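You operate a simulated robot arm through the tools that you are given. There is no shell and no other tool. Be economical: measure what you need, move in short steps, check, and stop when the job is done.

You are at the controls of a simulated robot arm. One attempt, no reset.

## Task
Seal the green dumpling in the white press, then back on the board.
Fine: into the nest, slide in, one stroke, slide out, back where it lay; leave the other dumpling.

It is judged by the outcome, as a careful person would: the job done as asked, and still so three seconds after it is handed in. It fails if anything else is knocked over, pushed out of place, dropped, spilled or broken. Lids that push on must go on centred and level and be pressed home; caps that screw on are set level and turned clockwise until they are tight.

## Robot
A 6-joint arm with a two-finger parallel gripper, fixed in place. Base frame: the origin is at the foot of the arm, x ahead of it, y to its left, z up. Readings come in mm, rad, newtons and seconds.
With the tool pointing down near the work surface it reaches from about 220 to 620 mm from the base axis. Its first joint turns from -1.152 to 1.152 rad. Payload 2.7 kg.
The tool frame sits at the grasp point between the pads (the TCP): z along the fingers, y along the line on which they close. The tips reach 23 mm beyond it. Largest opening 94 mm; finger width 38, thickness 10; the body of the gripper, 54 by 96 mm, starts 39 mm behind the TCP.
Orientation is that of the tool frame in the base frame, as [roll, pitch, yaw] about the fixed x, y, z axes, in that order (R = Rz(yaw) Ry(pitch) Rx(roll)). With the fingers straight down and closing along the base's y, the tool's x points along the base's -x, its y along +y and its z along -z.

## Interface
- The arm moves only by the tool arm_command. Its argument "targets" is a list of rows, each a list of 3 entries, a list of its own where there are three numbers: the shift along the tool's x, y, z in units of 40 mm (1.0 is 40 mm), then the turn, a rotation vector about the tool's x, y, z in units of 4 degrees (1.0 is 4 degrees), then the finger opening in cm, from 0 to 9.4. In form: [[[tx, ty, tz], [rx, ry, rz], gripper], ...]. A call has 1 to 12 rows; each row shifts and turns the commanded pose from where the row before left it, along the tool's axes as they then stand. A call with a number of a shift or a turn outside -1 to 1 is refused whole. Rows are played at 5 a second. More than 50 mm and 0.15 rad between two rows, or a gripper value outside its range, and nothing of the call is played. Where a pose cannot be reached the arm comes as near as it can. A force on the tool above 90 N (or 10 N above the force at the start of the call, whichever is more), or a blocked arm, ends the call early, and 0.2 s more pass. Each finger travels about 45 mm/s and halts on what it meets, pressing with about 45 N; the grip force reading is that of the motor and also rises with nothing between the fingers. The clock runs only during rows and for 0.2 s after the last one: add rows that do not move to give the fingers time. The reply holds the time, the measured pose of the TCP, the force on the tool along the base axes, the opening and the grip force, in the units named above and with some noise.
- Cameras (640 x 400 px; columns grow to the right, rows downward): "scene" is fixed at [84.8, -432.1, 1427.3]; the picture's right is [0.75, -0.66, 0.00], its down [-0.22, -0.25, -0.94] and it looks along [0.63, 0.71, -0.33] (base axes); focal length 370 px, centre (320, 200). "wrist" rides on the gripper at [-39, 0, -44] in the tool frame; the picture's right is [0.00, -1.00, 0.00], its down [0.97, 0.00, -0.24] and it looks along [0.24, 0.00, 0.97] (tool axes); focal length 218 px, centre (320, 200). There is no depth. A picture from a camera that has moved, and an enlarged one, comes with that camera's place and axes in the base frame and with its lens.
- snapshot(camera): a new picture of that camera. It takes no simulated time.
- enlarge(camera, box): a new picture of the part [left, top, right, bottom] of that camera's present view, enlarged. It takes no simulated time.
- finish_job(): hands the job in; it is judged then, once.

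Go step by step. Nothing tells you positions but the pictures and the camera data: compare them with the known pose of the tool, close in by small moves and look again before you grip or let go. The budget is 120 turns and 64 pictures, counting those below and the enlarged ones. Unless the task says otherwise, let go and move clear before handing in, and close with one line.

The tools are called after "Request:" as a command line: name --argument value ..., lists and objects as JSON in quotes. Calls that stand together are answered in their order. arm_command: Moves the arm, as the interface text tells. Its arguments: {"type":"object","properties":{"targets":{"type":"array","items":{"type":"array"}}},"required":["targets"]} The other tools are called the same way: snapshot (camera) takes a picture; enlarge (camera, box) takes an enlarged picture of a part of a camera's view; finish_job () hands the job in.

At the start:

```text
time_s: 0.0
position: [320.3, 102.1, 1326.5]
ee_rot: [-3.141, 0.0, 3.14]
ft_force: [-0.1, -0.2, 0.1]
grip_width: 93.9
finger_force: 0.1
```

scene: 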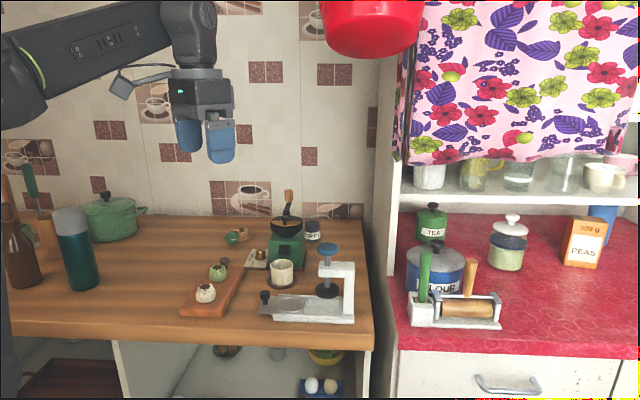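
wrist: 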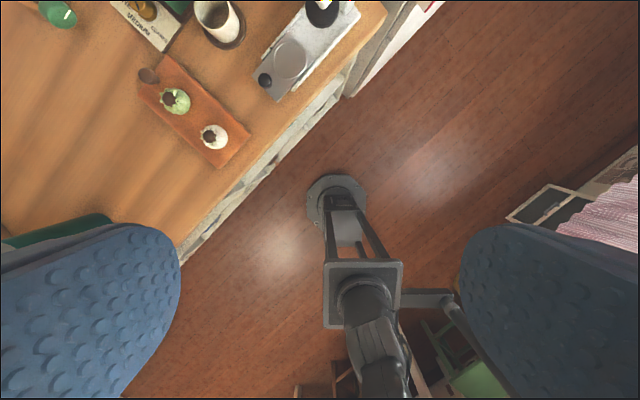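

I see a board with a green and a white dumpling, and a white press with a sliding tray and a plunger with a blue knob. I'll look at them closer first.

Request:
enlarge --camera "scene" --box '[170, 180, 370, 340]'

Request:
enlarge --camera "wrist" --box '[100, 0, 400, 188]'

```text
2.50 times, centred on (270, 260) of scene
camera zoom: at [84.8, -432.1, 1427.3], right [0.75, -0.66, 0.0], down [-0.22, -0.25, -0.94], along [0.63, 0.71, -0.33], focal length 924 px, centre (445, 50)
```

zoom: 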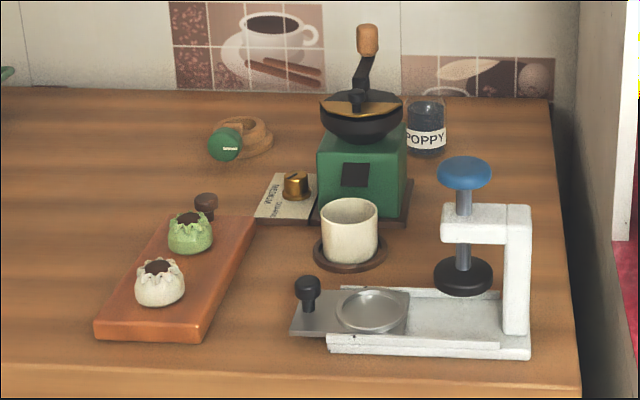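

```text
2.13 times, centred on (250, 94) of wrist
camera zoom: at [358.6, 101.8, 1370.3], right [0.0, -1.0, 0.0], down [-0.97, 0.0, 0.24], along [-0.24, 0.0, -0.97], focal length 464 px, centre (469, 426)
```

zoom: 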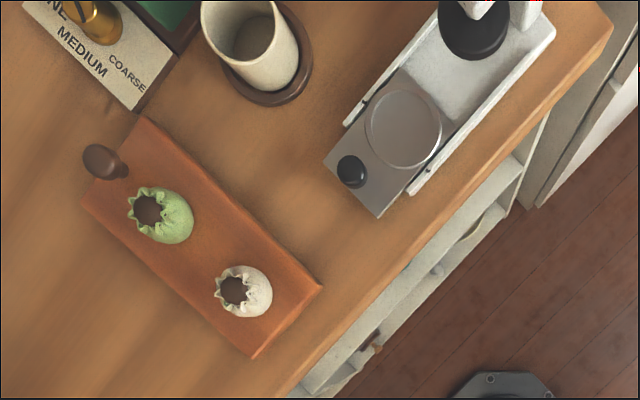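

The green dumpling is near (440, 365), the nest near (508, 155), the slide handle near (470, 196) and the plunger knob near (580, 102, 1065). I'll turn the tool 45° to suit the board and descend, then move to a viewing spot.

Request:
arm_command --targets '[[[0, 0, 0.3], [0, 0, -0.9375], 9.4], [[0, 0, 0.3], [0, 0, -0.9375], 9.4], [[0, 0, 0.3], [0, 0, -0.9375], 9.4], [[0, 0, 0.3], [0, 0, -0.9375], 9.4], [[0, 0, 0.3], [0, 0, -0.9375], 9.4], [[0, 0, 0.3], [0, 0, -0.9375], 9.4], [[0, 0, 0.3], [0, 0, -0.9375], 9.4], [[0, 0, 0.3], [0, 0, -0.9375], 9.4], [[0, 0, 0.3], [0, 0, -0.9375], 9.4], [[0, 0, 0.3], [0, 0, -0.9375], 9.4], [[0, 0, 0.3], [0, 0, -0.9375], 9.4], [[0, 0, 0.3], [0, 0, -0.9375], 9.4]]'

```text
time_s: 2.6
position: [320.8, 103.8, 1182.5]
ee_rot: [-3.141, 0.001, -2.355]
ft_force: [-0.1, -0.1, 0.7]
grip_width: 94.0
finger_force: 0.1
```

The tool now lines up with the board. Next I move above the board for a closer look.

Request:
arm_command --targets '[[[-0.912, 0.356, 0.2], [0, 0, 0], 9.4], [[-0.912, 0.356, 0.2], [0, 0, 0], 9.4], [[-0.912, 0.356, 0.2], [0, 0, 0], 9.4], [[-0.912, 0.356, 0.2], [0, 0, 0], 9.4], [[-0.912, 0.356, 0.2], [0, 0, 0], 9.4], [[-0.912, 0.356, 0.2], [0, 0, 0], 9.4], [[-0.912, 0.356, 0.2], [0, 0, 0], 9.4]]'

Request:
snapshot --camera "wrist"

```text
time_s: 4.2
position: [429.8, 353.8, 1128.2]
ee_rot: [3.141, 0.0, -2.357]
ft_force: [-0.6, 0.4, 1.1]
grip_width: 93.9
finger_force: 0.1
```

```text
59 pictures are left
camera wrist: at [456.9, 380.8, 1173.0], right [0.71, -0.71, 0.0], down [-0.69, -0.69, 0.24], along [-0.17, -0.17, -0.97], focal length 218 px, centre (320, 200)
```

wrist: 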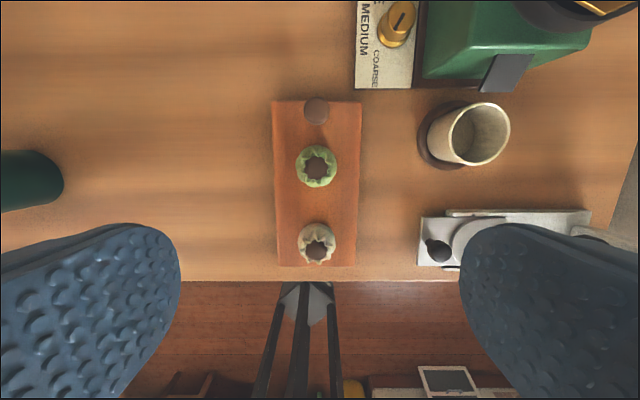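

The green dumpling is at about (439, 369), aligned with the tool. I'll centre over it and come down part way.

Request:
arm_command --targets '[[[-0.4375, 0.105, 0.5], [0, 0, 0], 7.5], [[0, 0, 0.8], [0, 0, 0], 7.5], [[0, 0, 0.8], [0, 0, 0], 7.5], [[0, 0, 0.6], [0, 0, 0], 7.5], [[0, 0, 0], [0, 0, 0], 7.5]]'

Request:
snapshot --camera "wrist"

Request:
enlarge --camera "scene" --box '[160, 220, 260, 320]'

```text
time_s: 5.4
position: [438.5, 369.0, 1018.5]
ee_rot: [-3.141, -0.001, -2.357]
ft_force: [-0.4, 1.3, 0.3]
grip_width: 75.3
finger_force: 0.1
```

```text
58 pictures are left
camera wrist: at [465.6, 395.2, 1061.6], right [0.71, -0.71, 0.0], down [-0.69, -0.69, 0.24], along [-0.17, -0.17, -0.97], focal length 218 px, centre (320, 200)
```

wrist: 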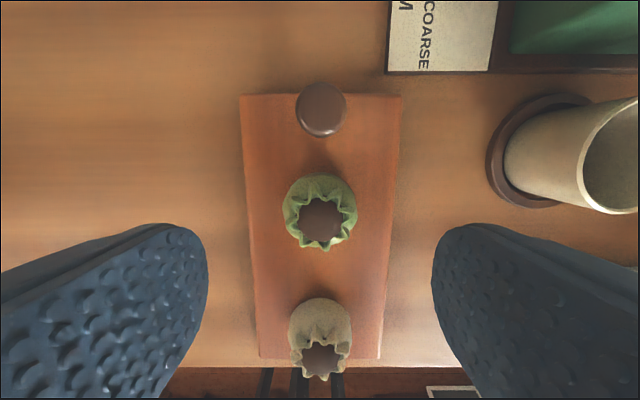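

```text
4.00 times, centred on (210, 270) of scene
camera zoom: at [84.8, -432.1, 1427.3], right [0.75, -0.66, 0.0], down [-0.22, -0.25, -0.94], along [0.63, 0.71, -0.33], focal length 1479 px, centre (760, -80)
```

zoom: 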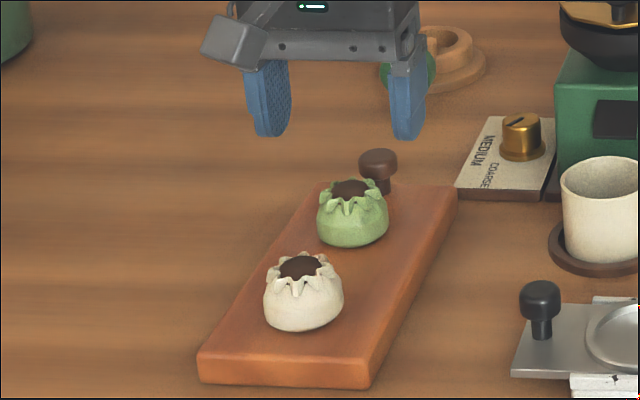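

I'm nearly centred; the dumpling is about 3 mm farther outward. I correct that and descend further, with the fingers on either side of it.

Request:
arm_command --targets '[[[-0.09, 0, 0.4], [0, 0, 0], 7.5], [[0, 0, 0.4], [0, 0, 0], 7.5], [[0, 0, 0.35], [0, 0, 0], 7.0], [[0, 0, 0], [0, 0, 0], 7.0]]'

Request:
snapshot --camera "wrist"

Request:
enlarge --camera "scene" --box '[170, 220, 270, 320]'

```text
time_s: 6.4
position: [444.6, 371.4, 973.0]
ee_rot: [3.141, 0.001, -2.356]
ft_force: [-0.4, 0.5, 0.1]
grip_width: 70.3
finger_force: 0.1
```

```text
56 pictures are left
camera wrist: at [470.6, 398.2, 1017.0], right [0.71, -0.71, 0.0], down [-0.69, -0.69, 0.24], along [-0.17, -0.17, -0.97], focal length 218 px, centre (320, 200)
```

wrist: 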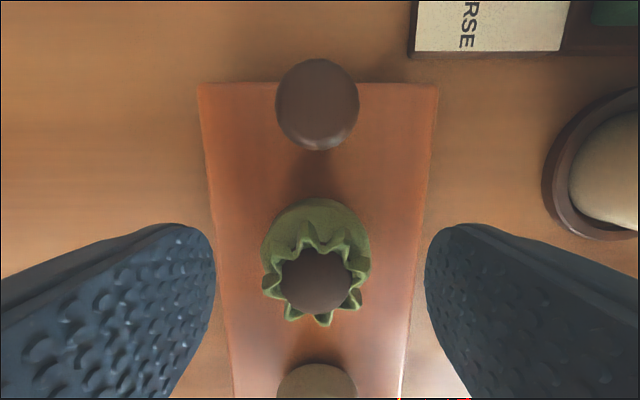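

```text
4.00 times, centred on (220, 270) of scene
camera zoom: at [84.8, -432.1, 1427.3], right [0.75, -0.66, 0.0], down [-0.22, -0.25, -0.94], along [0.63, 0.71, -0.33], focal length 1479 px, centre (720, -80)
```

zoom: 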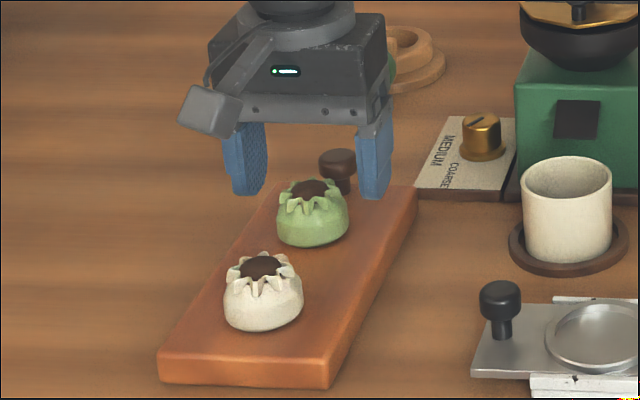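

Comparing the two heights puts the board top near z = 922 and the dumpling at about 922–956, roughly 42 mm wide. I'll lower 22 mm and close gently.

Request:
arm_command --targets '[[[0, 0.03, 0.3], [0, 0, 0], 7.0], [[0, 0, 0.25], [0, 0, 0], 7.0], [[0, 0, 0], [0, 0, 0], 5.5], [[0, 0, 0], [0, 0, 0], 5.0]]'

Request:
snapshot --camera "wrist"

Request:
enlarge --camera "scene" --box '[170, 220, 270, 320]'

```text
time_s: 7.4
position: [444.2, 371.9, 950.5]
ee_rot: [3.141, 0.0, -2.357]
ft_force: [-1.0, 0.0, 0.2]
grip_width: 50.0
finger_force: 0.0
```

```text
54 pictures are left
camera wrist: at [470.3, 398.8, 995.4], right [0.71, -0.71, 0.0], down [-0.69, -0.69, 0.24], along [-0.17, -0.17, -0.97], focal length 218 px, centre (320, 200)
```

wrist: 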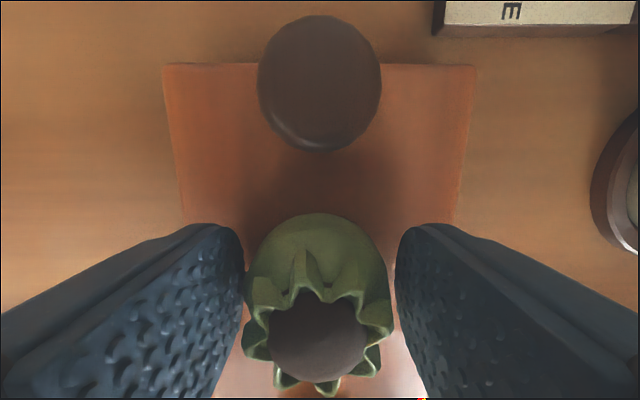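

```text
4.00 times, centred on (220, 270) of scene
camera zoom: at [84.8, -432.1, 1427.3], right [0.75, -0.66, 0.0], down [-0.22, -0.25, -0.94], along [0.63, 0.71, -0.33], focal length 1479 px, centre (720, -80)
```

zoom: 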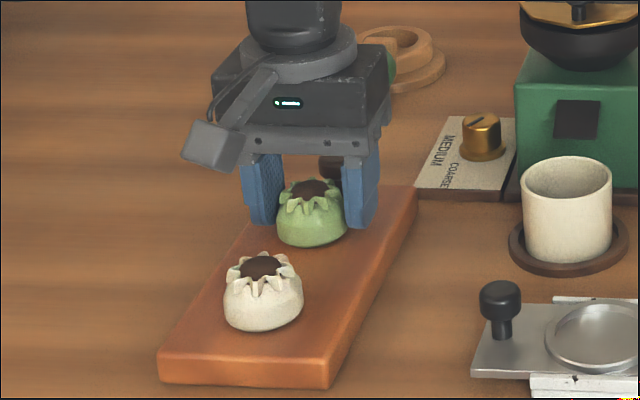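

The dumpling sits between the pads, within about 1 mm of centre. Now I close on it.

Request:
arm_command --targets '[[[0, 0.02, 0], [0, 0, 0], 4.6], [[0, 0, 0], [0, 0, 0], 4.2], [[0, 0, 0], [0, 0, 0], 3.8], [[0, 0, 0], [0, 0, 0], 3.8]]'

```text
time_s: 8.4
position: [441.8, 372.7, 950.7]
ee_rot: [-3.14, -0.001, -2.356]
ft_force: [-0.2, 0.8, 0.8]
grip_width: 43.9
finger_force: 6.1
```

The pads stopped at 43.9 mm, so it's held. I'll lift a little and check.

Request:
arm_command --targets '[[[0, 0, -0.4], [0, 0, 0], 3.5], [[0, 0, -0.6], [0, 0, 0], 3.5], [[0, 0, -0.8], [0, 0, 0], 3.5], [[0, 0, -0.8], [0, 0, 0], 3.5]]'

Request:
snapshot --camera "wrist"

```text
time_s: 9.4
position: [440.6, 371.0, 1057.6]
ee_rot: [3.141, 0.0, -2.356]
ft_force: [-0.4, -0.8, -0.6]
grip_width: 44.3
finger_force: 5.7
```

```text
52 pictures are left
camera wrist: at [467.4, 398.6, 1101.0], right [0.71, -0.71, 0.0], down [-0.69, -0.69, 0.24], along [-0.17, -0.17, -0.97], focal length 218 px, centre (320, 200)
```

wrist: 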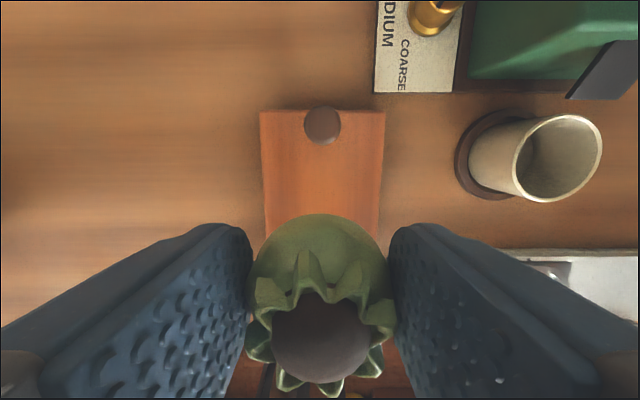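

The dumpling is securely held. I carry it over, inside of the press, to look at the nest with the wrist camera.

Request:
arm_command --targets '[[[0.632, -0.711, -0.2], [0, 0, 0], 3.5], [[0.632, -0.711, 0], [0, 0, 0], 3.5], [[0.632, -0.711, 0], [0, 0, 0], 3.5], [[0.632, -0.711, 0], [0, 0, 0], 3.5], [[0.632, -0.711, 0], [0, 0, 0], 3.5], [[0.632, -0.711, 0], [0, 0, 0], 3.5], [[0.632, -0.711, 0], [0, 0, 0], 3.5], [[0, 0, 0], [0, 0, 0], 3.5]]'

Request:
snapshot --camera "wrist"

Request:
enlarge --camera "scene" --box '[240, 230, 370, 330]'

```text
time_s: 11.2
position: [457.7, 106.1, 1062.4]
ee_rot: [3.14, 0.0, -2.355]
ft_force: [-0.2, -0.2, -1.0]
grip_width: 44.0
finger_force: 6.1
```

```text
51 pictures are left
camera wrist: at [484.4, 133.7, 1106.1], right [0.71, -0.71, 0.0], down [-0.69, -0.69, 0.24], along [-0.17, -0.17, -0.97], focal length 218 px, centre (320, 200)
```

wrist: 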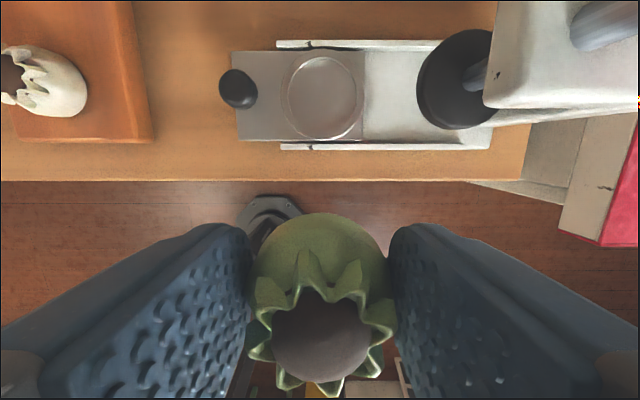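

```text
4.00 times, centred on (305, 280) of scene
camera zoom: at [84.8, -432.1, 1427.3], right [0.75, -0.66, 0.0], down [-0.22, -0.25, -0.94], along [0.63, 0.71, -0.33], focal length 1479 px, centre (380, -120)
```

zoom: 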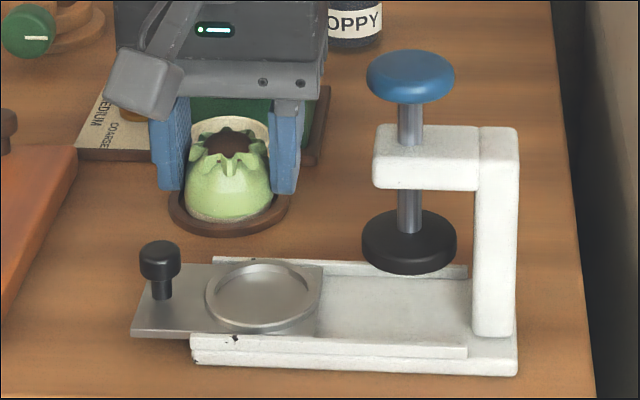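

The press axis lies exactly along the tool's y, the nest is near (513, 158) with its floor around z ≈ 919, and the plunger is about 84 mm further along. I'll go above the nest and descend part way.

Request:
arm_command --targets '[[[-0.7, 0, 0], [0, 0, 0], 3.5], [[-0.7, -0.075, 0], [0, 0, 0], 3.5], [[-0.52, 0, 0.5], [0, 0, 0], 3.5], [[0, 0, 0.8], [0, 0, 0], 3.5], [[0, 0, 0.6], [0, 0, 0], 3.5], [[0, 0, 0], [0, 0, 0], 3.5]]'

Request:
snapshot --camera "wrist"

Request:
enlarge --camera "scene" --box '[240, 230, 370, 330]'

```text
time_s: 12.6
position: [513.9, 159.6, 987.8]
ee_rot: [-3.141, 0.0, -2.356]
ft_force: [0.0, -0.1, -0.2]
grip_width: 43.7
finger_force: 5.8
```

```text
49 pictures are left
camera wrist: at [540.2, 187.9, 1031.9], right [0.71, -0.71, 0.0], down [-0.69, -0.69, 0.24], along [-0.17, -0.17, -0.97], focal length 218 px, centre (320, 200)
```

wrist: 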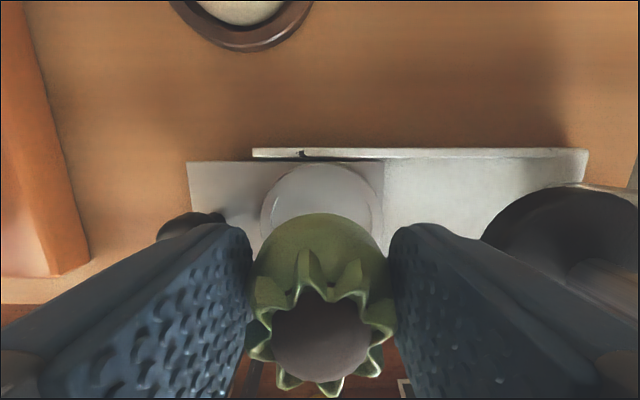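

```text
4.00 times, centred on (305, 280) of scene
camera zoom: at [84.8, -432.1, 1427.3], right [0.75, -0.66, 0.0], down [-0.22, -0.25, -0.94], along [0.63, 0.71, -0.33], focal length 1479 px, centre (380, -120)
```

zoom: 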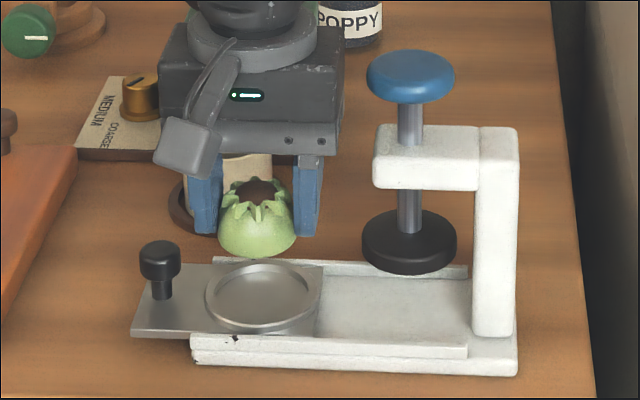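

Dumpling is over the nest with clearance to the plunger. I nudge about 1.5 mm, descend carefully and watch the force.

Request:
arm_command --targets '[[[-0.02, -0.04, 0.3], [0, 0, 0], 3.5], [[0, 0, 0.3], [0, 0, 0], 3.5], [[0, 0, 0], [0, 0, 0], 3.5]]'

Request:
enlarge --camera "scene" --box '[260, 260, 330, 310]'

```text
time_s: 13.4
position: [514.5, 158.9, 962.6]
ee_rot: [-3.141, -0.001, -2.356]
ft_force: [0.5, -0.7, -0.4]
grip_width: 43.8
finger_force: 5.8
```

```text
8.00 times, centred on (295, 285) of scene
camera zoom: at [84.8, -432.1, 1427.3], right [0.75, -0.66, 0.0], down [-0.22, -0.25, -0.94], along [0.63, 0.71, -0.33], focal length 2958 px, centre (520, -480)
```

zoom: 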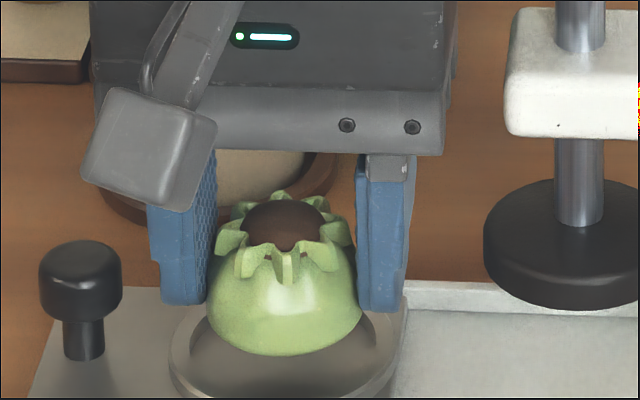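

The dumpling is centred in the nest column-wise, with about 4–5 mm left to the floor. I lower it in small steps.

Request:
arm_command --targets '[[[0, 0, 0.04], [0, 0, 0], 3.5], [[0, 0, 0.04], [0, 0, 0], 3.5], [[0, 0, 0], [0, 0, 0], 3.5]]'

Request:
enlarge --camera "scene" --box '[260, 270, 330, 320]'

```text
time_s: 14.2
position: [513.2, 159.3, 959.2]
ee_rot: [-3.14, -0.003, -2.356]
ft_force: [0.3, -0.3, -0.6]
grip_width: 43.7
finger_force: 6.4
```

```text
8.00 times, centred on (295, 295) of scene
camera zoom: at [84.8, -432.1, 1427.3], right [0.75, -0.66, 0.0], down [-0.22, -0.25, -0.94], along [0.63, 0.71, -0.33], focal length 2958 px, centre (520, -560)
```

zoom: 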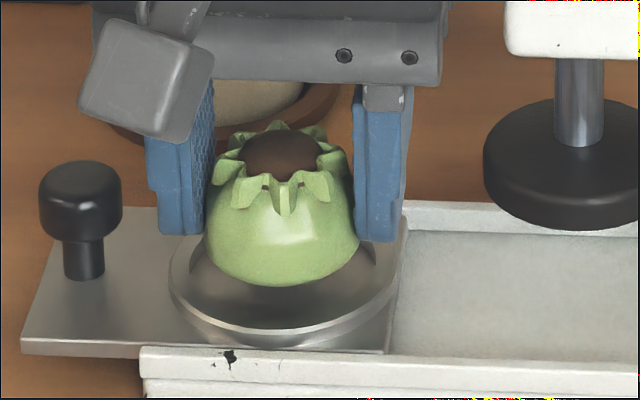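

Still a bit above the floor with no contact force. I continue down in 1 mm steps.

Request:
arm_command --targets '[[[0, -0.02, 0.03], [0, 0, 0], 3.5], [[0, 0, 0.03], [0, 0, 0], 3.5], [[0, 0, 0.03], [0, 0, 0], 3.5], [[0, 0, 0], [0, 0, 0], 3.5]]'

Request:
enlarge --camera "scene" --box '[260, 270, 330, 320]'

```text
time_s: 15.2
position: [515.3, 158.3, 955.1]
ee_rot: [3.14, -0.001, -2.357]
ft_force: [-1.0, -0.1, -0.5]
grip_width: 43.5
finger_force: 5.7
```

```text
8.00 times, centred on (295, 295) of scene
camera zoom: at [84.8, -432.1, 1427.3], right [0.75, -0.66, 0.0], down [-0.22, -0.25, -0.94], along [0.63, 0.71, -0.33], focal length 2958 px, centre (520, -560)
```

zoom: 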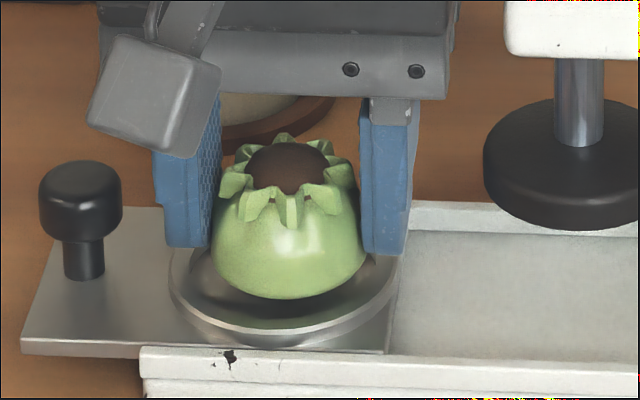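

Still no contact, and still centred. I go down another 3 mm in small steps.

Request:
arm_command --targets '[[[0, 0, 0.025], [0, 0, 0], 3.5], [[0, 0, 0.025], [0, 0, 0], 3.5], [[0, 0, 0.025], [0, 0, 0], 3.5], [[0, 0, 0], [0, 0, 0], 3.5]]'

Request:
enlarge --camera "scene" --box '[260, 270, 330, 320]'

Request:
snapshot --camera "wrist"

```text
time_s: 16.2
position: [514.9, 158.3, 952.9]
ee_rot: [-3.14, 0.002, -2.357]
ft_force: [0.8, -1.1, 5.2]
grip_width: 43.9
finger_force: 6.0
```

```text
8.00 times, centred on (295, 295) of scene
camera zoom: at [84.7, -432.2, 1427.3], right [0.75, -0.66, 0.0], down [-0.22, -0.25, -0.94], along [0.63, 0.71, -0.33], focal length 2958 px, centre (520, -560)
```

zoom: 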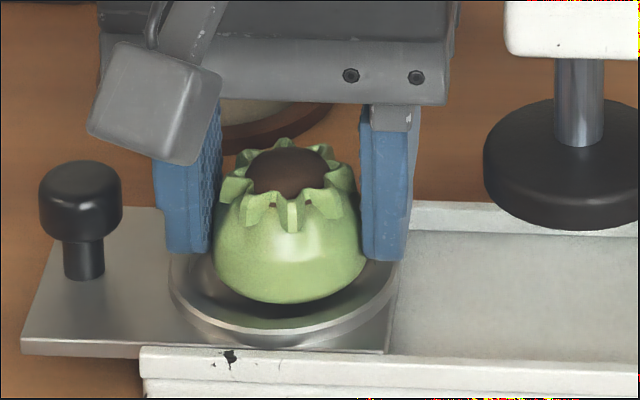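

```text
43 pictures are left
camera wrist: at [542.5, 185.5, 997.0], right [0.71, -0.71, 0.0], down [-0.69, -0.69, 0.24], along [-0.17, -0.17, -0.97], focal length 218 px, centre (320, 200)
```

wrist: 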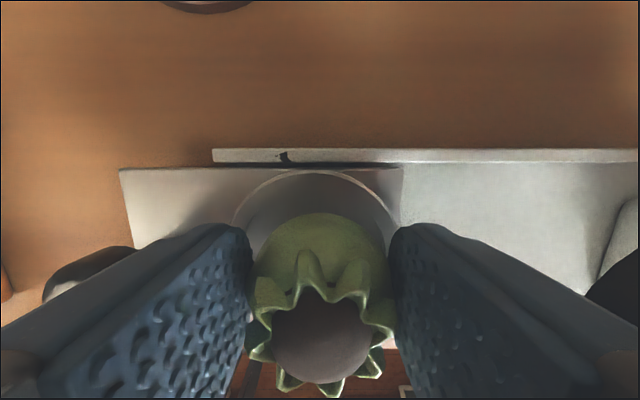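

Light contact of 5 N is felt. The dumpling looks about 2–3 mm too far inward, so I lift 1 mm, shift 2.4 mm outward, set it down and let go just enough.

Request:
arm_command --targets '[[[0, 0, -0.04], [0, 0, 0], 3.5], [[-0.06, 0.01, 0], [0, 0, 0], 3.5], [[0, 0, 0.04], [0, 0, 0], 3.5], [[0, 0, 0], [0, 0, 0], 3.5]]'

Request:
snapshot --camera "wrist"

```text
time_s: 17.2
position: [517.1, 159.5, 953.3]
ee_rot: [3.141, 0.001, -2.357]
ft_force: [0.5, -0.8, -0.6]
grip_width: 43.9
finger_force: 6.5
```

```text
42 pictures are left
camera wrist: at [543.4, 186.7, 997.0], right [0.71, -0.71, 0.0], down [-0.69, -0.69, 0.24], along [-0.17, -0.17, -0.97], focal length 218 px, centre (320, 200)
```

wrist: 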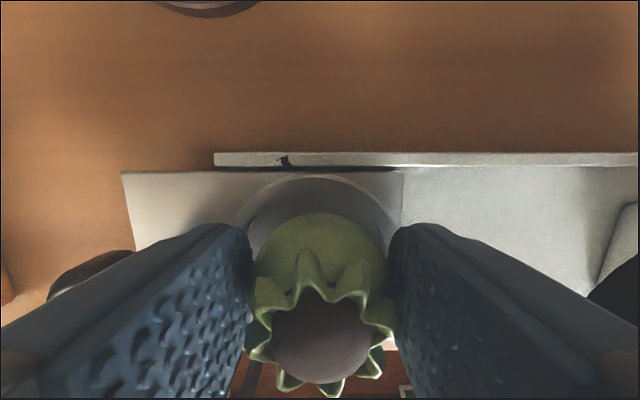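

That looks better centred. I lower another 1 mm to feel the floor.

Request:
arm_command --targets '[[[0, 0, 0.02], [0, 0, 0], 3.5], [[0, 0, 0.02], [0, 0, 0], 3.5], [[0, 0, 0], [0, 0, 0], 3.5]]'

```text
time_s: 18.0
position: [517.2, 160.2, 952.9]
ee_rot: [-3.141, 0.002, -2.356]
ft_force: [1.1, -0.8, 2.7]
grip_width: 43.9
finger_force: 6.1
```

Gentle contact, 2.7 N. I open slightly.

Request:
arm_command --targets '[[[0, 0, 0], [0, 0, 0], 4.5], [[0, 0, 0], [0, 0, 0], 4.8], [[0, 0, 0], [0, 0, 0], 5.0], [[0, 0, 0], [0, 0, 0], 5.0]]'

Request:
snapshot --camera "wrist"

Request:
enlarge --camera "scene" --box '[260, 270, 330, 320]'

```text
time_s: 19.0
position: [517.4, 160.0, 951.9]
ee_rot: [-3.14, -0.001, -2.356]
ft_force: [0.6, -0.3, 0.6]
grip_width: 50.0
finger_force: 0.1
```

```text
41 pictures are left
camera wrist: at [543.5, 187.1, 996.5], right [0.71, -0.71, 0.0], down [-0.69, -0.69, 0.24], along [-0.17, -0.17, -0.97], focal length 218 px, centre (320, 200)
```

wrist: 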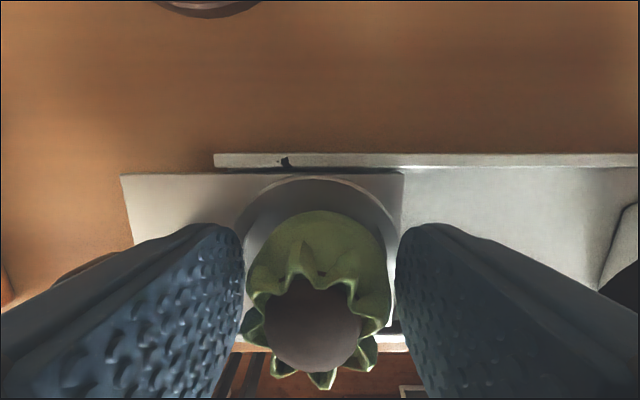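

```text
8.00 times, centred on (295, 295) of scene
camera zoom: at [84.8, -432.1, 1427.3], right [0.75, -0.66, 0.0], down [-0.22, -0.25, -0.94], along [0.63, 0.71, -0.33], focal length 2958 px, centre (520, -560)
```

zoom: 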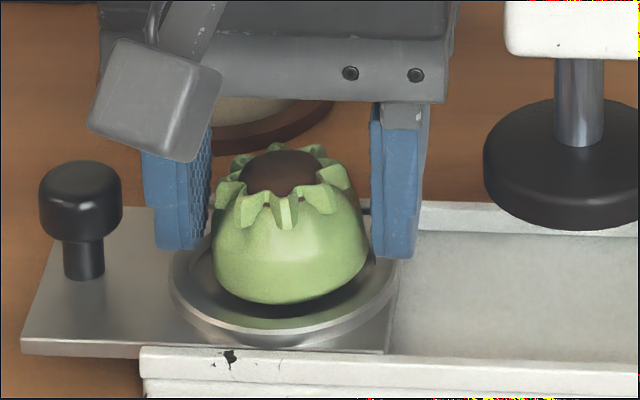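

Released; it may lean a hair. I lift clear and inspect it.

Request:
arm_command --targets '[[[0, 0, -0.3], [0, 0, 0], 5.0], [[0, 0, -0.7], [0, 0, 0], 5.0], [[0, 0, -0.8], [0, 0, 0], 5.0], [[0, 0, -0.8], [0, 0, 0], 5.0], [[0, 0, -0.5], [0, 0, 0], 5.0]]'

Request:
snapshot --camera "wrist"

Request:
enlarge --camera "scene" --box '[260, 270, 330, 320]'

```text
time_s: 20.2
position: [516.8, 162.4, 1073.7]
ee_rot: [3.141, 0.0, -2.357]
ft_force: [0.1, -0.2, -0.3]
grip_width: 49.8
finger_force: 0.2
```

```text
39 pictures are left
camera wrist: at [542.5, 189.5, 1117.8], right [0.71, -0.71, 0.0], down [-0.69, -0.69, 0.24], along [-0.17, -0.17, -0.97], focal length 218 px, centre (320, 200)
```

wrist: 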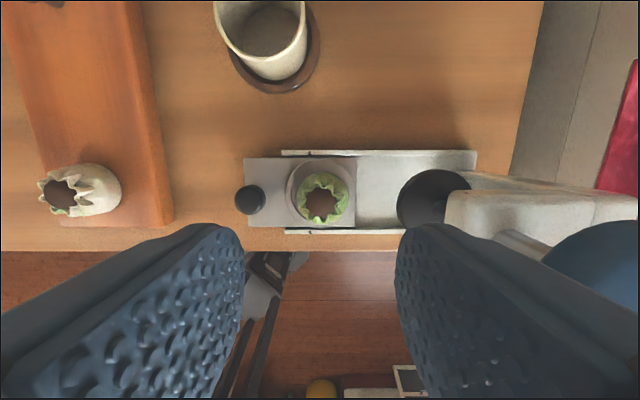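

```text
8.00 times, centred on (295, 295) of scene
camera zoom: at [84.8, -432.1, 1427.3], right [0.75, -0.66, 0.0], down [-0.22, -0.25, -0.94], along [0.63, 0.71, -0.33], focal length 2958 px, centre (520, -560)
```

zoom: 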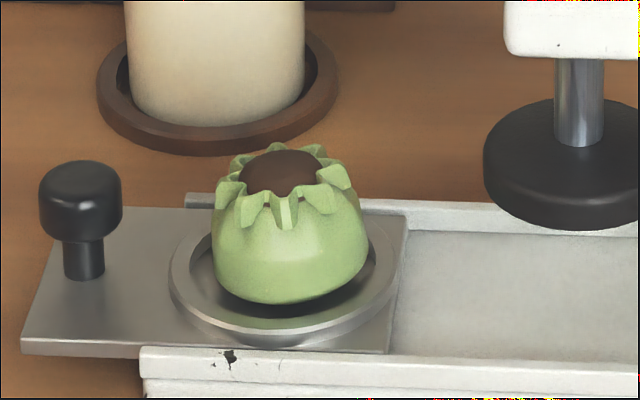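

The dumpling sits in the nest within about 2 mm. The handle knob is near (476, 199), top around z ≈ 954. I turn the tool 90° so the fingers straddle the handle crosswise and the body stays clear of the plunger.

Request:
arm_command --targets '[[[0, 0, -0.1], [0, 0, -0.9375], 5], [[0, 0, -0.1], [0, 0, -0.9375], 5], [[0, 0, -0.1], [0, 0, -0.9375], 5], [[0, 0, 0], [0, 0, -0.9375], 5], [[0, 0, 0], [0, 0, -0.9375], 5], [[0, 0, 0], [0, 0, -0.9375], 5], [[0, 0, 0], [0, 0, -0.9375], 5], [[0, 0, 0], [0, 0, -0.9375], 5], [[0, 0, 0], [0, 0, -0.9375], 5], [[0, 0, 0], [0, 0, -0.9375], 5], [[0, 0, 0], [0, 0, -0.9375], 5], [[0, 0, 0], [0, 0, -0.9375], 5]]'

Request:
arm_command --targets '[[[0, 0, 0], [0, 0, -0.9375], 5], [[0, 0, 0], [0, 0, -0.9375], 5], [[0, 0, 0], [0, 0, -0.9375], 5], [[0, 0, 0], [0, 0, -0.9375], 5], [[0, 0, 0], [0, 0, -0.9375], 5], [[0, 0, 0], [0, 0, -0.9375], 5], [[0, 0, 0], [0, 0, -0.9375], 5], [[0, 0, 0], [0, 0, -0.9375], 5], [[0, 0, 0], [0, 0, -0.9375], 5], [[0, 0, 0], [0, 0, -0.9375], 5], [[0, 0, 0], [0, 0, -0.9375], 5], [[0, 0, 0], [0, 0, -0.9375], 5]]'

```text
time_s: 22.8
position: [515.4, 160.4, 1087.1]
ee_rot: [-3.141, 0.001, -1.57]
ft_force: [-0.1, -1.2, 0.5]
grip_width: 50.2
finger_force: 0.0
```

```text
time_s: 25.4
position: [517.5, 160.2, 1086.6]
ee_rot: [3.142, 0.0, -0.784]
ft_force: [1.1, 0.3, 0.0]
grip_width: 50.2
finger_force: 0.1
```

Tool x now points at the plunger. I move over the handle and look.

Request:
arm_command --targets '[[[-0.7, 0, 0.2], [0, 0, 0], 5], [[-0.7, 0, 0.8], [0, 0, 0], 5], [[0, 0, 0.8], [0, 0, 0], 5], [[0, 0, 0], [0, 0, 0], 5]]'

Request:
snapshot --camera "wrist"

Request:
enlarge --camera "scene" --box '[240, 230, 370, 330]'

```text
time_s: 26.4
position: [477.3, 199.6, 1014.5]
ee_rot: [3.141, 0.0, -0.785]
ft_force: [0.3, -0.6, 0.8]
grip_width: 49.7
finger_force: 0.1
```

```text
37 pictures are left
camera wrist: at [448.8, 226.2, 1058.7], right [0.71, 0.71, 0.0], down [0.69, -0.69, 0.24], along [0.17, -0.17, -0.97], focal length 218 px, centre (320, 200)
```

wrist: 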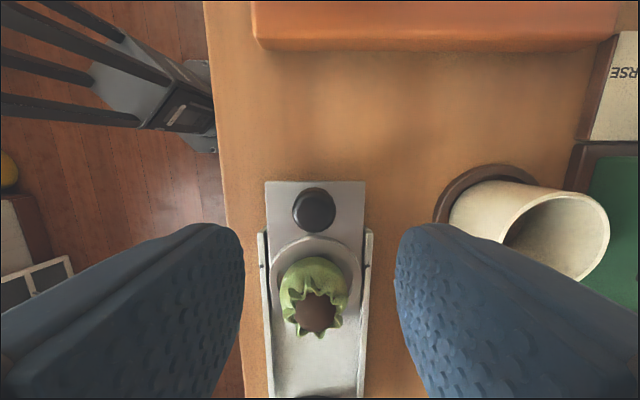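

```text
4.00 times, centred on (305, 280) of scene
camera zoom: at [84.8, -432.1, 1427.3], right [0.75, -0.66, 0.0], down [-0.22, -0.25, -0.94], along [0.63, 0.71, -0.33], focal length 1479 px, centre (380, -120)
```

zoom: 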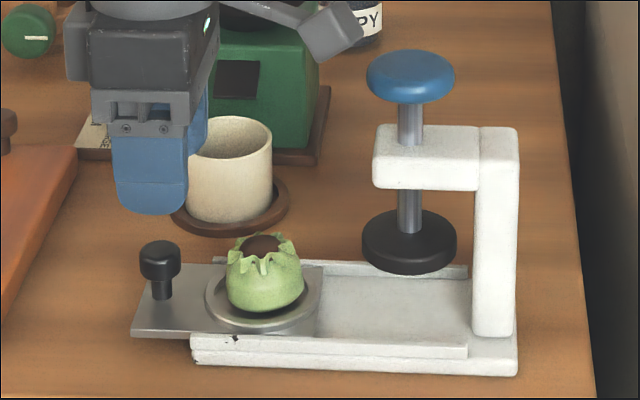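

I notice the box on the gripper's +x side would foul the plunger once slid in, so I'll turn 20° further and lean the tool 16° away from the plunger before gripping the handle.

Request:
arm_command --targets '[[[-0.15, 0.06, 0], [0, 0, 1], 5], [[0, 0, 0], [0, 0, 1], 5], [[0, 0, 0], [0, 0, 1], 5], [[0, 0, 0], [0, 0, 1], 5], [[0, 0, 0], [0, 0, 1], 5], [[0, 0, 0], [0, 1, 0], 5], [[0, 0, 0], [0, 1, 0], 5], [[0, 0, 0], [0, 1, 0], 5], [[0, 0, 0], [0, 1, 0], 5], [[0, 0, 0], [0, 0, 0], 5]]'

Request:
snapshot --camera "wrist"

Request:
enlarge --camera "scene" --box '[240, 230, 370, 330]'

```text
time_s: 28.6
position: [470.9, 201.6, 1015.4]
ee_rot: [3.142, -0.279, -1.133]
ft_force: [0.2, -0.8, -0.1]
grip_width: 50.3
finger_force: 0.1
```

```text
35 pictures are left
camera wrist: at [448.7, 247.1, 1047.0], right [0.91, 0.42, 0.0], down [0.37, -0.79, 0.5], along [0.21, -0.45, -0.87], focal length 218 px, centre (320, 200)
```

wrist: 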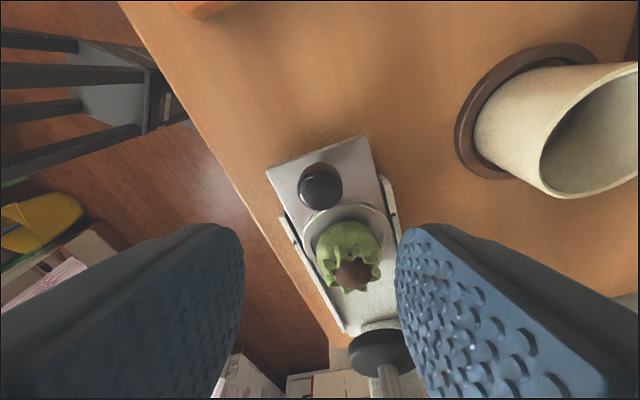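

```text
4.00 times, centred on (305, 280) of scene
camera zoom: at [84.8, -432.1, 1427.3], right [0.75, -0.66, 0.0], down [-0.22, -0.25, -0.94], along [0.63, 0.71, -0.33], focal length 1479 px, centre (380, -120)
```

zoom: 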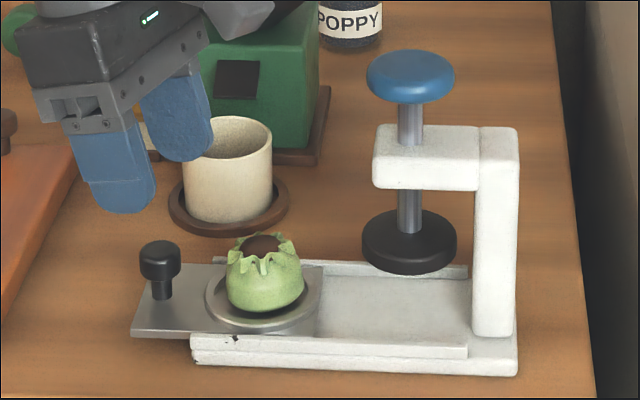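

The handle is directly beneath along the vertical. I descend about 62 mm in steps, fingers at 5 cm.

Request:
arm_command --targets '[[[-0.138, 0, 0.48], [0, 0, 0], 5], [[-0.138, 0, 0.48], [0, 0, 0], 5], [[-0.09, 0, 0.31], [0, 0, 0], 5], [[0, 0, 0], [0, 0, 0], 5]]'

Request:
snapshot --camera "wrist"

Request:
enlarge --camera "scene" --box '[240, 230, 370, 330]'

```text
time_s: 29.6
position: [469.2, 200.6, 960.3]
ee_rot: [-3.141, -0.279, -1.134]
ft_force: [0.2, -0.6, -0.4]
grip_width: 50.0
finger_force: 0.0
```

```text
33 pictures are left
camera wrist: at [448.0, 245.8, 993.1], right [0.91, 0.42, 0.0], down [0.37, -0.79, 0.5], along [0.21, -0.45, -0.87], focal length 218 px, centre (320, 200)
```

wrist: 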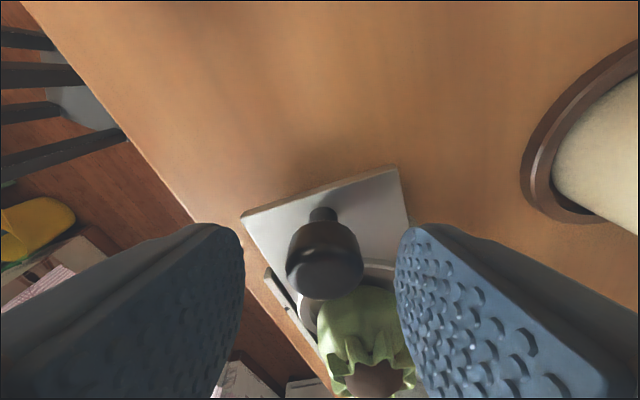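

```text
4.00 times, centred on (305, 280) of scene
camera zoom: at [84.8, -432.1, 1427.3], right [0.75, -0.66, 0.0], down [-0.22, -0.25, -0.94], along [0.63, 0.71, -0.33], focal length 1479 px, centre (380, -120)
```

zoom: 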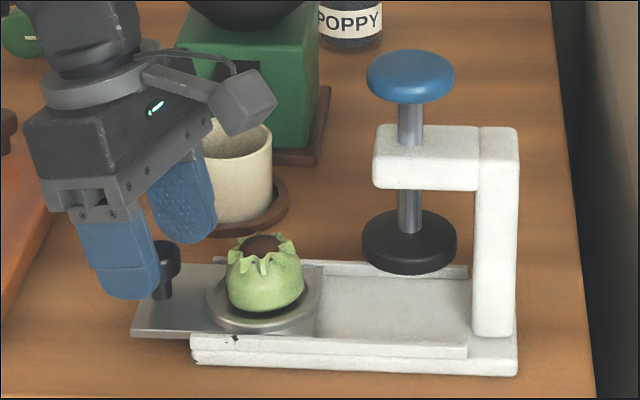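

Knob is between the fingers, but I'm still a little high. I go down 7 mm, then close on it.

Request:
arm_command --targets '[[[-0.024, 0, 0.084], [0, 0, 0], 5], [[-0.024, 0, 0.084], [0, 0, 0], 5], [[0, 0, 0], [0, 0, 0], 4], [[0, 0, 0], [0, 0, 0], 3], [[0, 0, 0], [0, 0, 0], 2.2], [[0, 0, 0], [0, 0, 0], 2.2]]'

Request:
snapshot --camera "wrist"

```text
time_s: 31.0
position: [470.3, 201.8, 955.7]
ee_rot: [-3.14, -0.279, -1.135]
ft_force: [2.9, 0.6, -1.2]
grip_width: 23.3
finger_force: 44.9
```

```text
31 pictures are left
camera wrist: at [449.1, 246.4, 986.7], right [0.91, 0.42, 0.0], down [0.37, -0.79, 0.5], along [0.21, -0.45, -0.87], focal length 218 px, centre (320, 200)
```

wrist: 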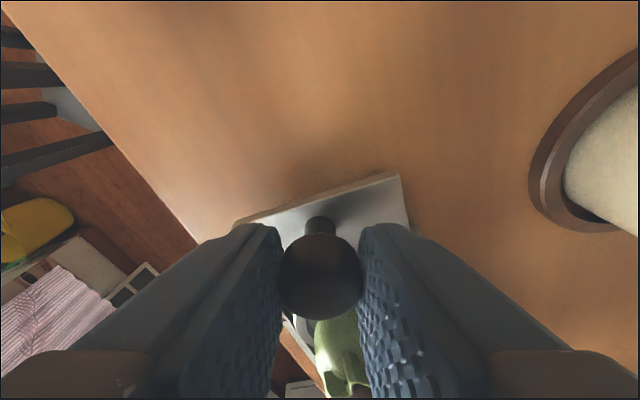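

Handle is gripped at 23 mm. I slide in along the axis, 40 mm first.

Request:
arm_command --targets '[[[0.181, -0.068, 0.052], [0, 0, 0], 2.2], [[0.181, -0.068, 0.052], [0, 0, 0], 2.2], [[0.181, -0.068, 0.052], [0, 0, 0], 2.2], [[0.181, -0.068, 0.052], [0, 0, 0], 2.2], [[0.181, -0.068, 0.052], [0, 0, 0], 2.2]]'

Request:
enlarge --camera "scene" --box '[240, 230, 370, 330]'

```text
time_s: 32.2
position: [499.3, 172.7, 955.4]
ee_rot: [3.14, -0.28, -1.135]
ft_force: [-7.0, -6.0, 4.6]
grip_width: 23.3
finger_force: 45.0
```

```text
4.00 times, centred on (305, 280) of scene
camera zoom: at [84.5, -432.3, 1427.3], right [0.75, -0.66, 0.0], down [-0.22, -0.25, -0.94], along [0.63, 0.71, -0.33], focal length 1479 px, centre (380, -120)
```

zoom: 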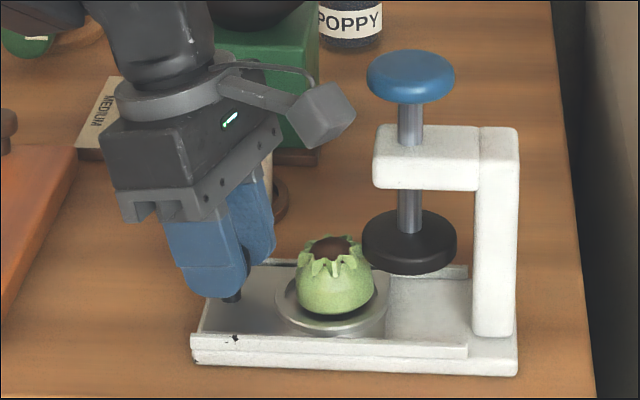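

The tray slides freely. At the end of the travel the gripper's box would come too near the plunger knob, so I loosen, turn 15° more about the vertical at the knob, and re-grip.

Request:
arm_command --targets '[[[0, 0, 0], [0, 0, 0], 3.2], [[0, 0, 0], [0, 0, 0], 3.6], [[0, 0, 0], [-0.259, 0, 0.901], 3.6], [[0, 0, 0], [-0.259, 0, 0.901], 3.6], [[0, 0, 0], [-0.259, 0, 0.901], 3.6], [[0, 0, 0], [-0.259, 0, 0.901], 3.6], [[0, 0, 0], [0, 0, 0], 3.0], [[0, 0, 0], [0, 0, 0], 2.2], [[0, 0, 0], [0, 0, 0], 2.2]]'

Request:
enlarge --camera "scene" --box '[240, 230, 370, 330]'

Request:
snapshot --camera "wrist"

```text
time_s: 34.2
position: [498.5, 173.8, 954.3]
ee_rot: [-3.14, -0.279, -1.397]
ft_force: [4.5, 3.1, -2.2]
grip_width: 23.7
finger_force: 44.7
```

```text
4.00 times, centred on (305, 280) of scene
camera zoom: at [85.0, -432.0, 1427.3], right [0.75, -0.66, 0.0], down [-0.22, -0.25, -0.94], along [0.63, 0.71, -0.33], focal length 1479 px, centre (380, -120)
```

zoom: 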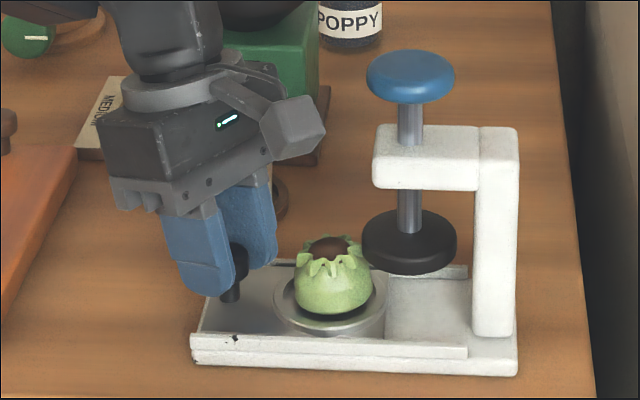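

```text
28 pictures are left
camera wrist: at [489.9, 222.8, 986.4], right [0.98, 0.17, 0.0], down [0.15, -0.85, 0.5], along [0.09, -0.49, -0.87], focal length 218 px, centre (320, 200)
```

wrist: 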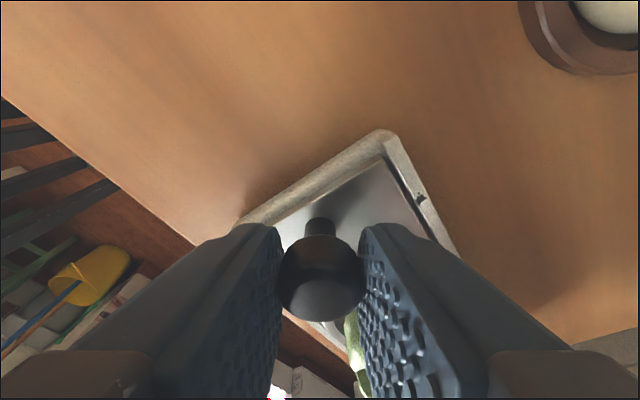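

The box is now clear to the front. I slide on another 32 mm and check.

Request:
arm_command --targets '[[[0.157, -0.115, 0.045], [0, 0, 0], 2.2], [[0.157, -0.115, 0.045], [0, 0, 0], 2.2], [[0.157, -0.115, 0.045], [0, 0, 0], 2.2], [[0.157, -0.115, 0.045], [0, 0, 0], 2.2]]'

Request:
enlarge --camera "scene" --box '[240, 230, 370, 330]'

```text
time_s: 35.2
position: [523.4, 152.1, 955.0]
ee_rot: [-3.138, -0.28, -1.396]
ft_force: [2.3, 3.8, 0.5]
grip_width: 23.4
finger_force: 45.2
```

```text
4.00 times, centred on (305, 280) of scene
camera zoom: at [84.8, -432.0, 1427.3], right [0.75, -0.66, 0.0], down [-0.22, -0.25, -0.94], along [0.63, 0.71, -0.33], focal length 1479 px, centre (380, -120)
```

zoom: 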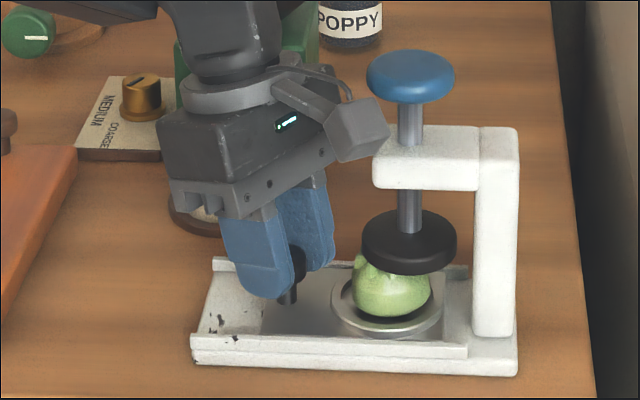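

About 13 mm remain. I slide in finer steps and feel for the stop.

Request:
arm_command --targets '[[[0.079, -0.057, 0.023], [0, 0, 0], 2.2], [[0.079, -0.057, 0.023], [0, 0, 0], 2.2], [[0.04, -0.029, 0.011], [0, 0, 0], 2.2], [[0.04, -0.029, 0.011], [0, 0, 0], 2.2], [[0, 0, 0], [0, 0, 0], 2.2]]'

Request:
enlarge --camera "scene" --box '[240, 230, 370, 330]'

```text
time_s: 36.4
position: [530.2, 142.5, 954.7]
ee_rot: [-3.139, -0.28, -1.396]
ft_force: [5.3, 6.3, 5.9]
grip_width: 23.6
finger_force: 45.4
```

```text
4.00 times, centred on (305, 280) of scene
camera zoom: at [84.8, -432.0, 1427.4], right [0.75, -0.66, 0.0], down [-0.22, -0.25, -0.94], along [0.63, 0.71, -0.33], focal length 1479 px, centre (380, -120)
```

zoom: 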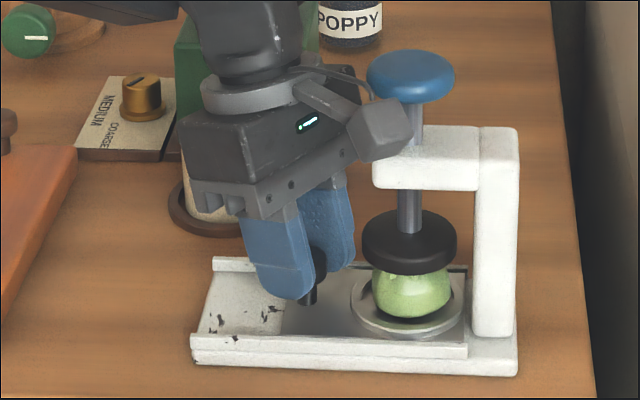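

The nest is nearly under the plunger with no stop felt yet. I push the last bit in 1.5 mm steps.

Request:
arm_command --targets '[[[0.03, -0.022, 0.009], [0, 0, 0], 2.2], [[0.03, -0.022, 0.009], [0, 0, 0], 2.2], [[0, 0, 0], [0, 0, 0], 2.2]]'

```text
time_s: 37.2
position: [531.8, 143.1, 954.9]
ee_rot: [3.14, -0.278, -1.394]
ft_force: [-12.6, 19.6, 11.8]
grip_width: 23.6
finger_force: 45.8
```

23 N against the stop: the tray is fully in. I open, lift off the handle and back away from the plunger.

Request:
arm_command --targets '[[[-0.03, 0.022, -0.009], [0, 0, 0], 2.6], [[0, 0, 0], [0, 0, 0], 3.4], [[0, 0, 0], [0, 0, 0], 4.2], [[0.138, 0, -0.48], [0, 0, 0], 4.2], [[0.138, 0, -0.48], [0, 0, 0], 4.2], [[-0.787, 0.574, -0.226], [0, 0, 0], 4.2], [[-0.787, 0.574, -0.226], [0, 0, 0], 4.2]]'

Request:
enlarge --camera "scene" --box '[240, 230, 370, 330]'

```text
time_s: 38.8
position: [473.7, 199.7, 997.5]
ee_rot: [-3.14, -0.28, -1.396]
ft_force: [-0.1, -0.4, 0.3]
grip_width: 41.7
finger_force: 0.1
```

```text
4.00 times, centred on (305, 280) of scene
camera zoom: at [84.8, -432.1, 1427.3], right [0.75, -0.66, 0.0], down [-0.22, -0.25, -0.94], along [0.63, 0.71, -0.33], focal length 1479 px, centre (380, -120)
```

zoom: 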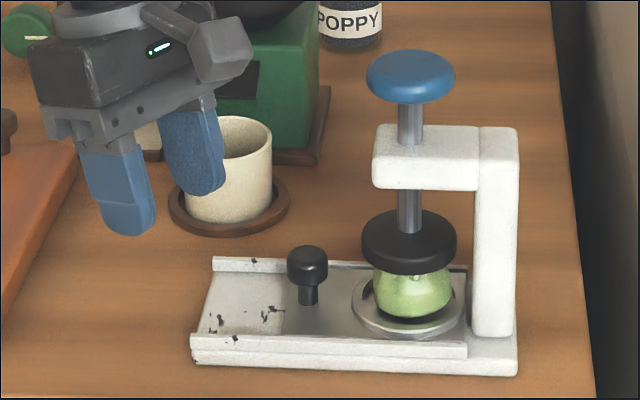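

The dumpling is under the plunger foot. I rise, straighten the tool, close the fingers and go toward the plunger knob.

Request:
arm_command --targets '[[[0.276, 0, -0.961], [0, 0, 0], 4.2], [[0.276, 0, -0.961], [0, 0, 0], 3], [[0.276, 0, -0.961], [0, 0, 0], 1.5], [[0.276, 0, -0.961], [0, -1, 0], 0], [[0, 0, 0], [0, -1, 0], 0], [[0, 0, 0], [0, -1, 0], 0], [[0, 0, 0], [0, -1, 0], 0], [[0.717, -0.51, 0], [0, 0, 0], 0], [[0.717, -0.51, 0], [0, 0, 0], 0], [[0, 0, 0], [0, 0, 0], 0]]'

Request:
snapshot --camera "wrist"

```text
time_s: 41.0
position: [523.1, 149.4, 1154.7]
ee_rot: [3.14, -0.001, -1.395]
ft_force: [-0.3, 0.0, 0.3]
grip_width: 0.0
finger_force: 41.9
```

```text
24 pictures are left
camera wrist: at [516.2, 187.4, 1199.4], right [0.98, 0.17, 0.0], down [0.17, -0.96, 0.24], along [0.04, -0.24, -0.97], focal length 218 px, centre (320, 200)
```

wrist: 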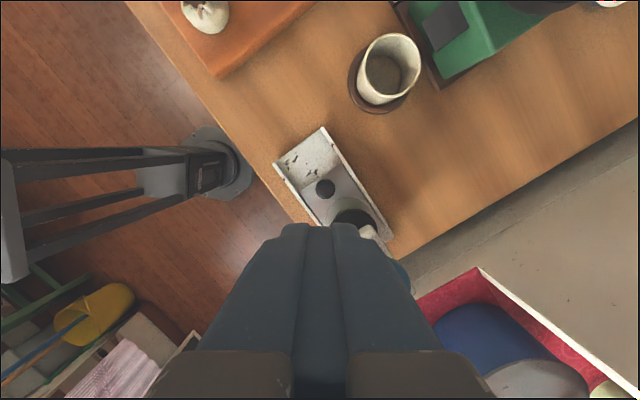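

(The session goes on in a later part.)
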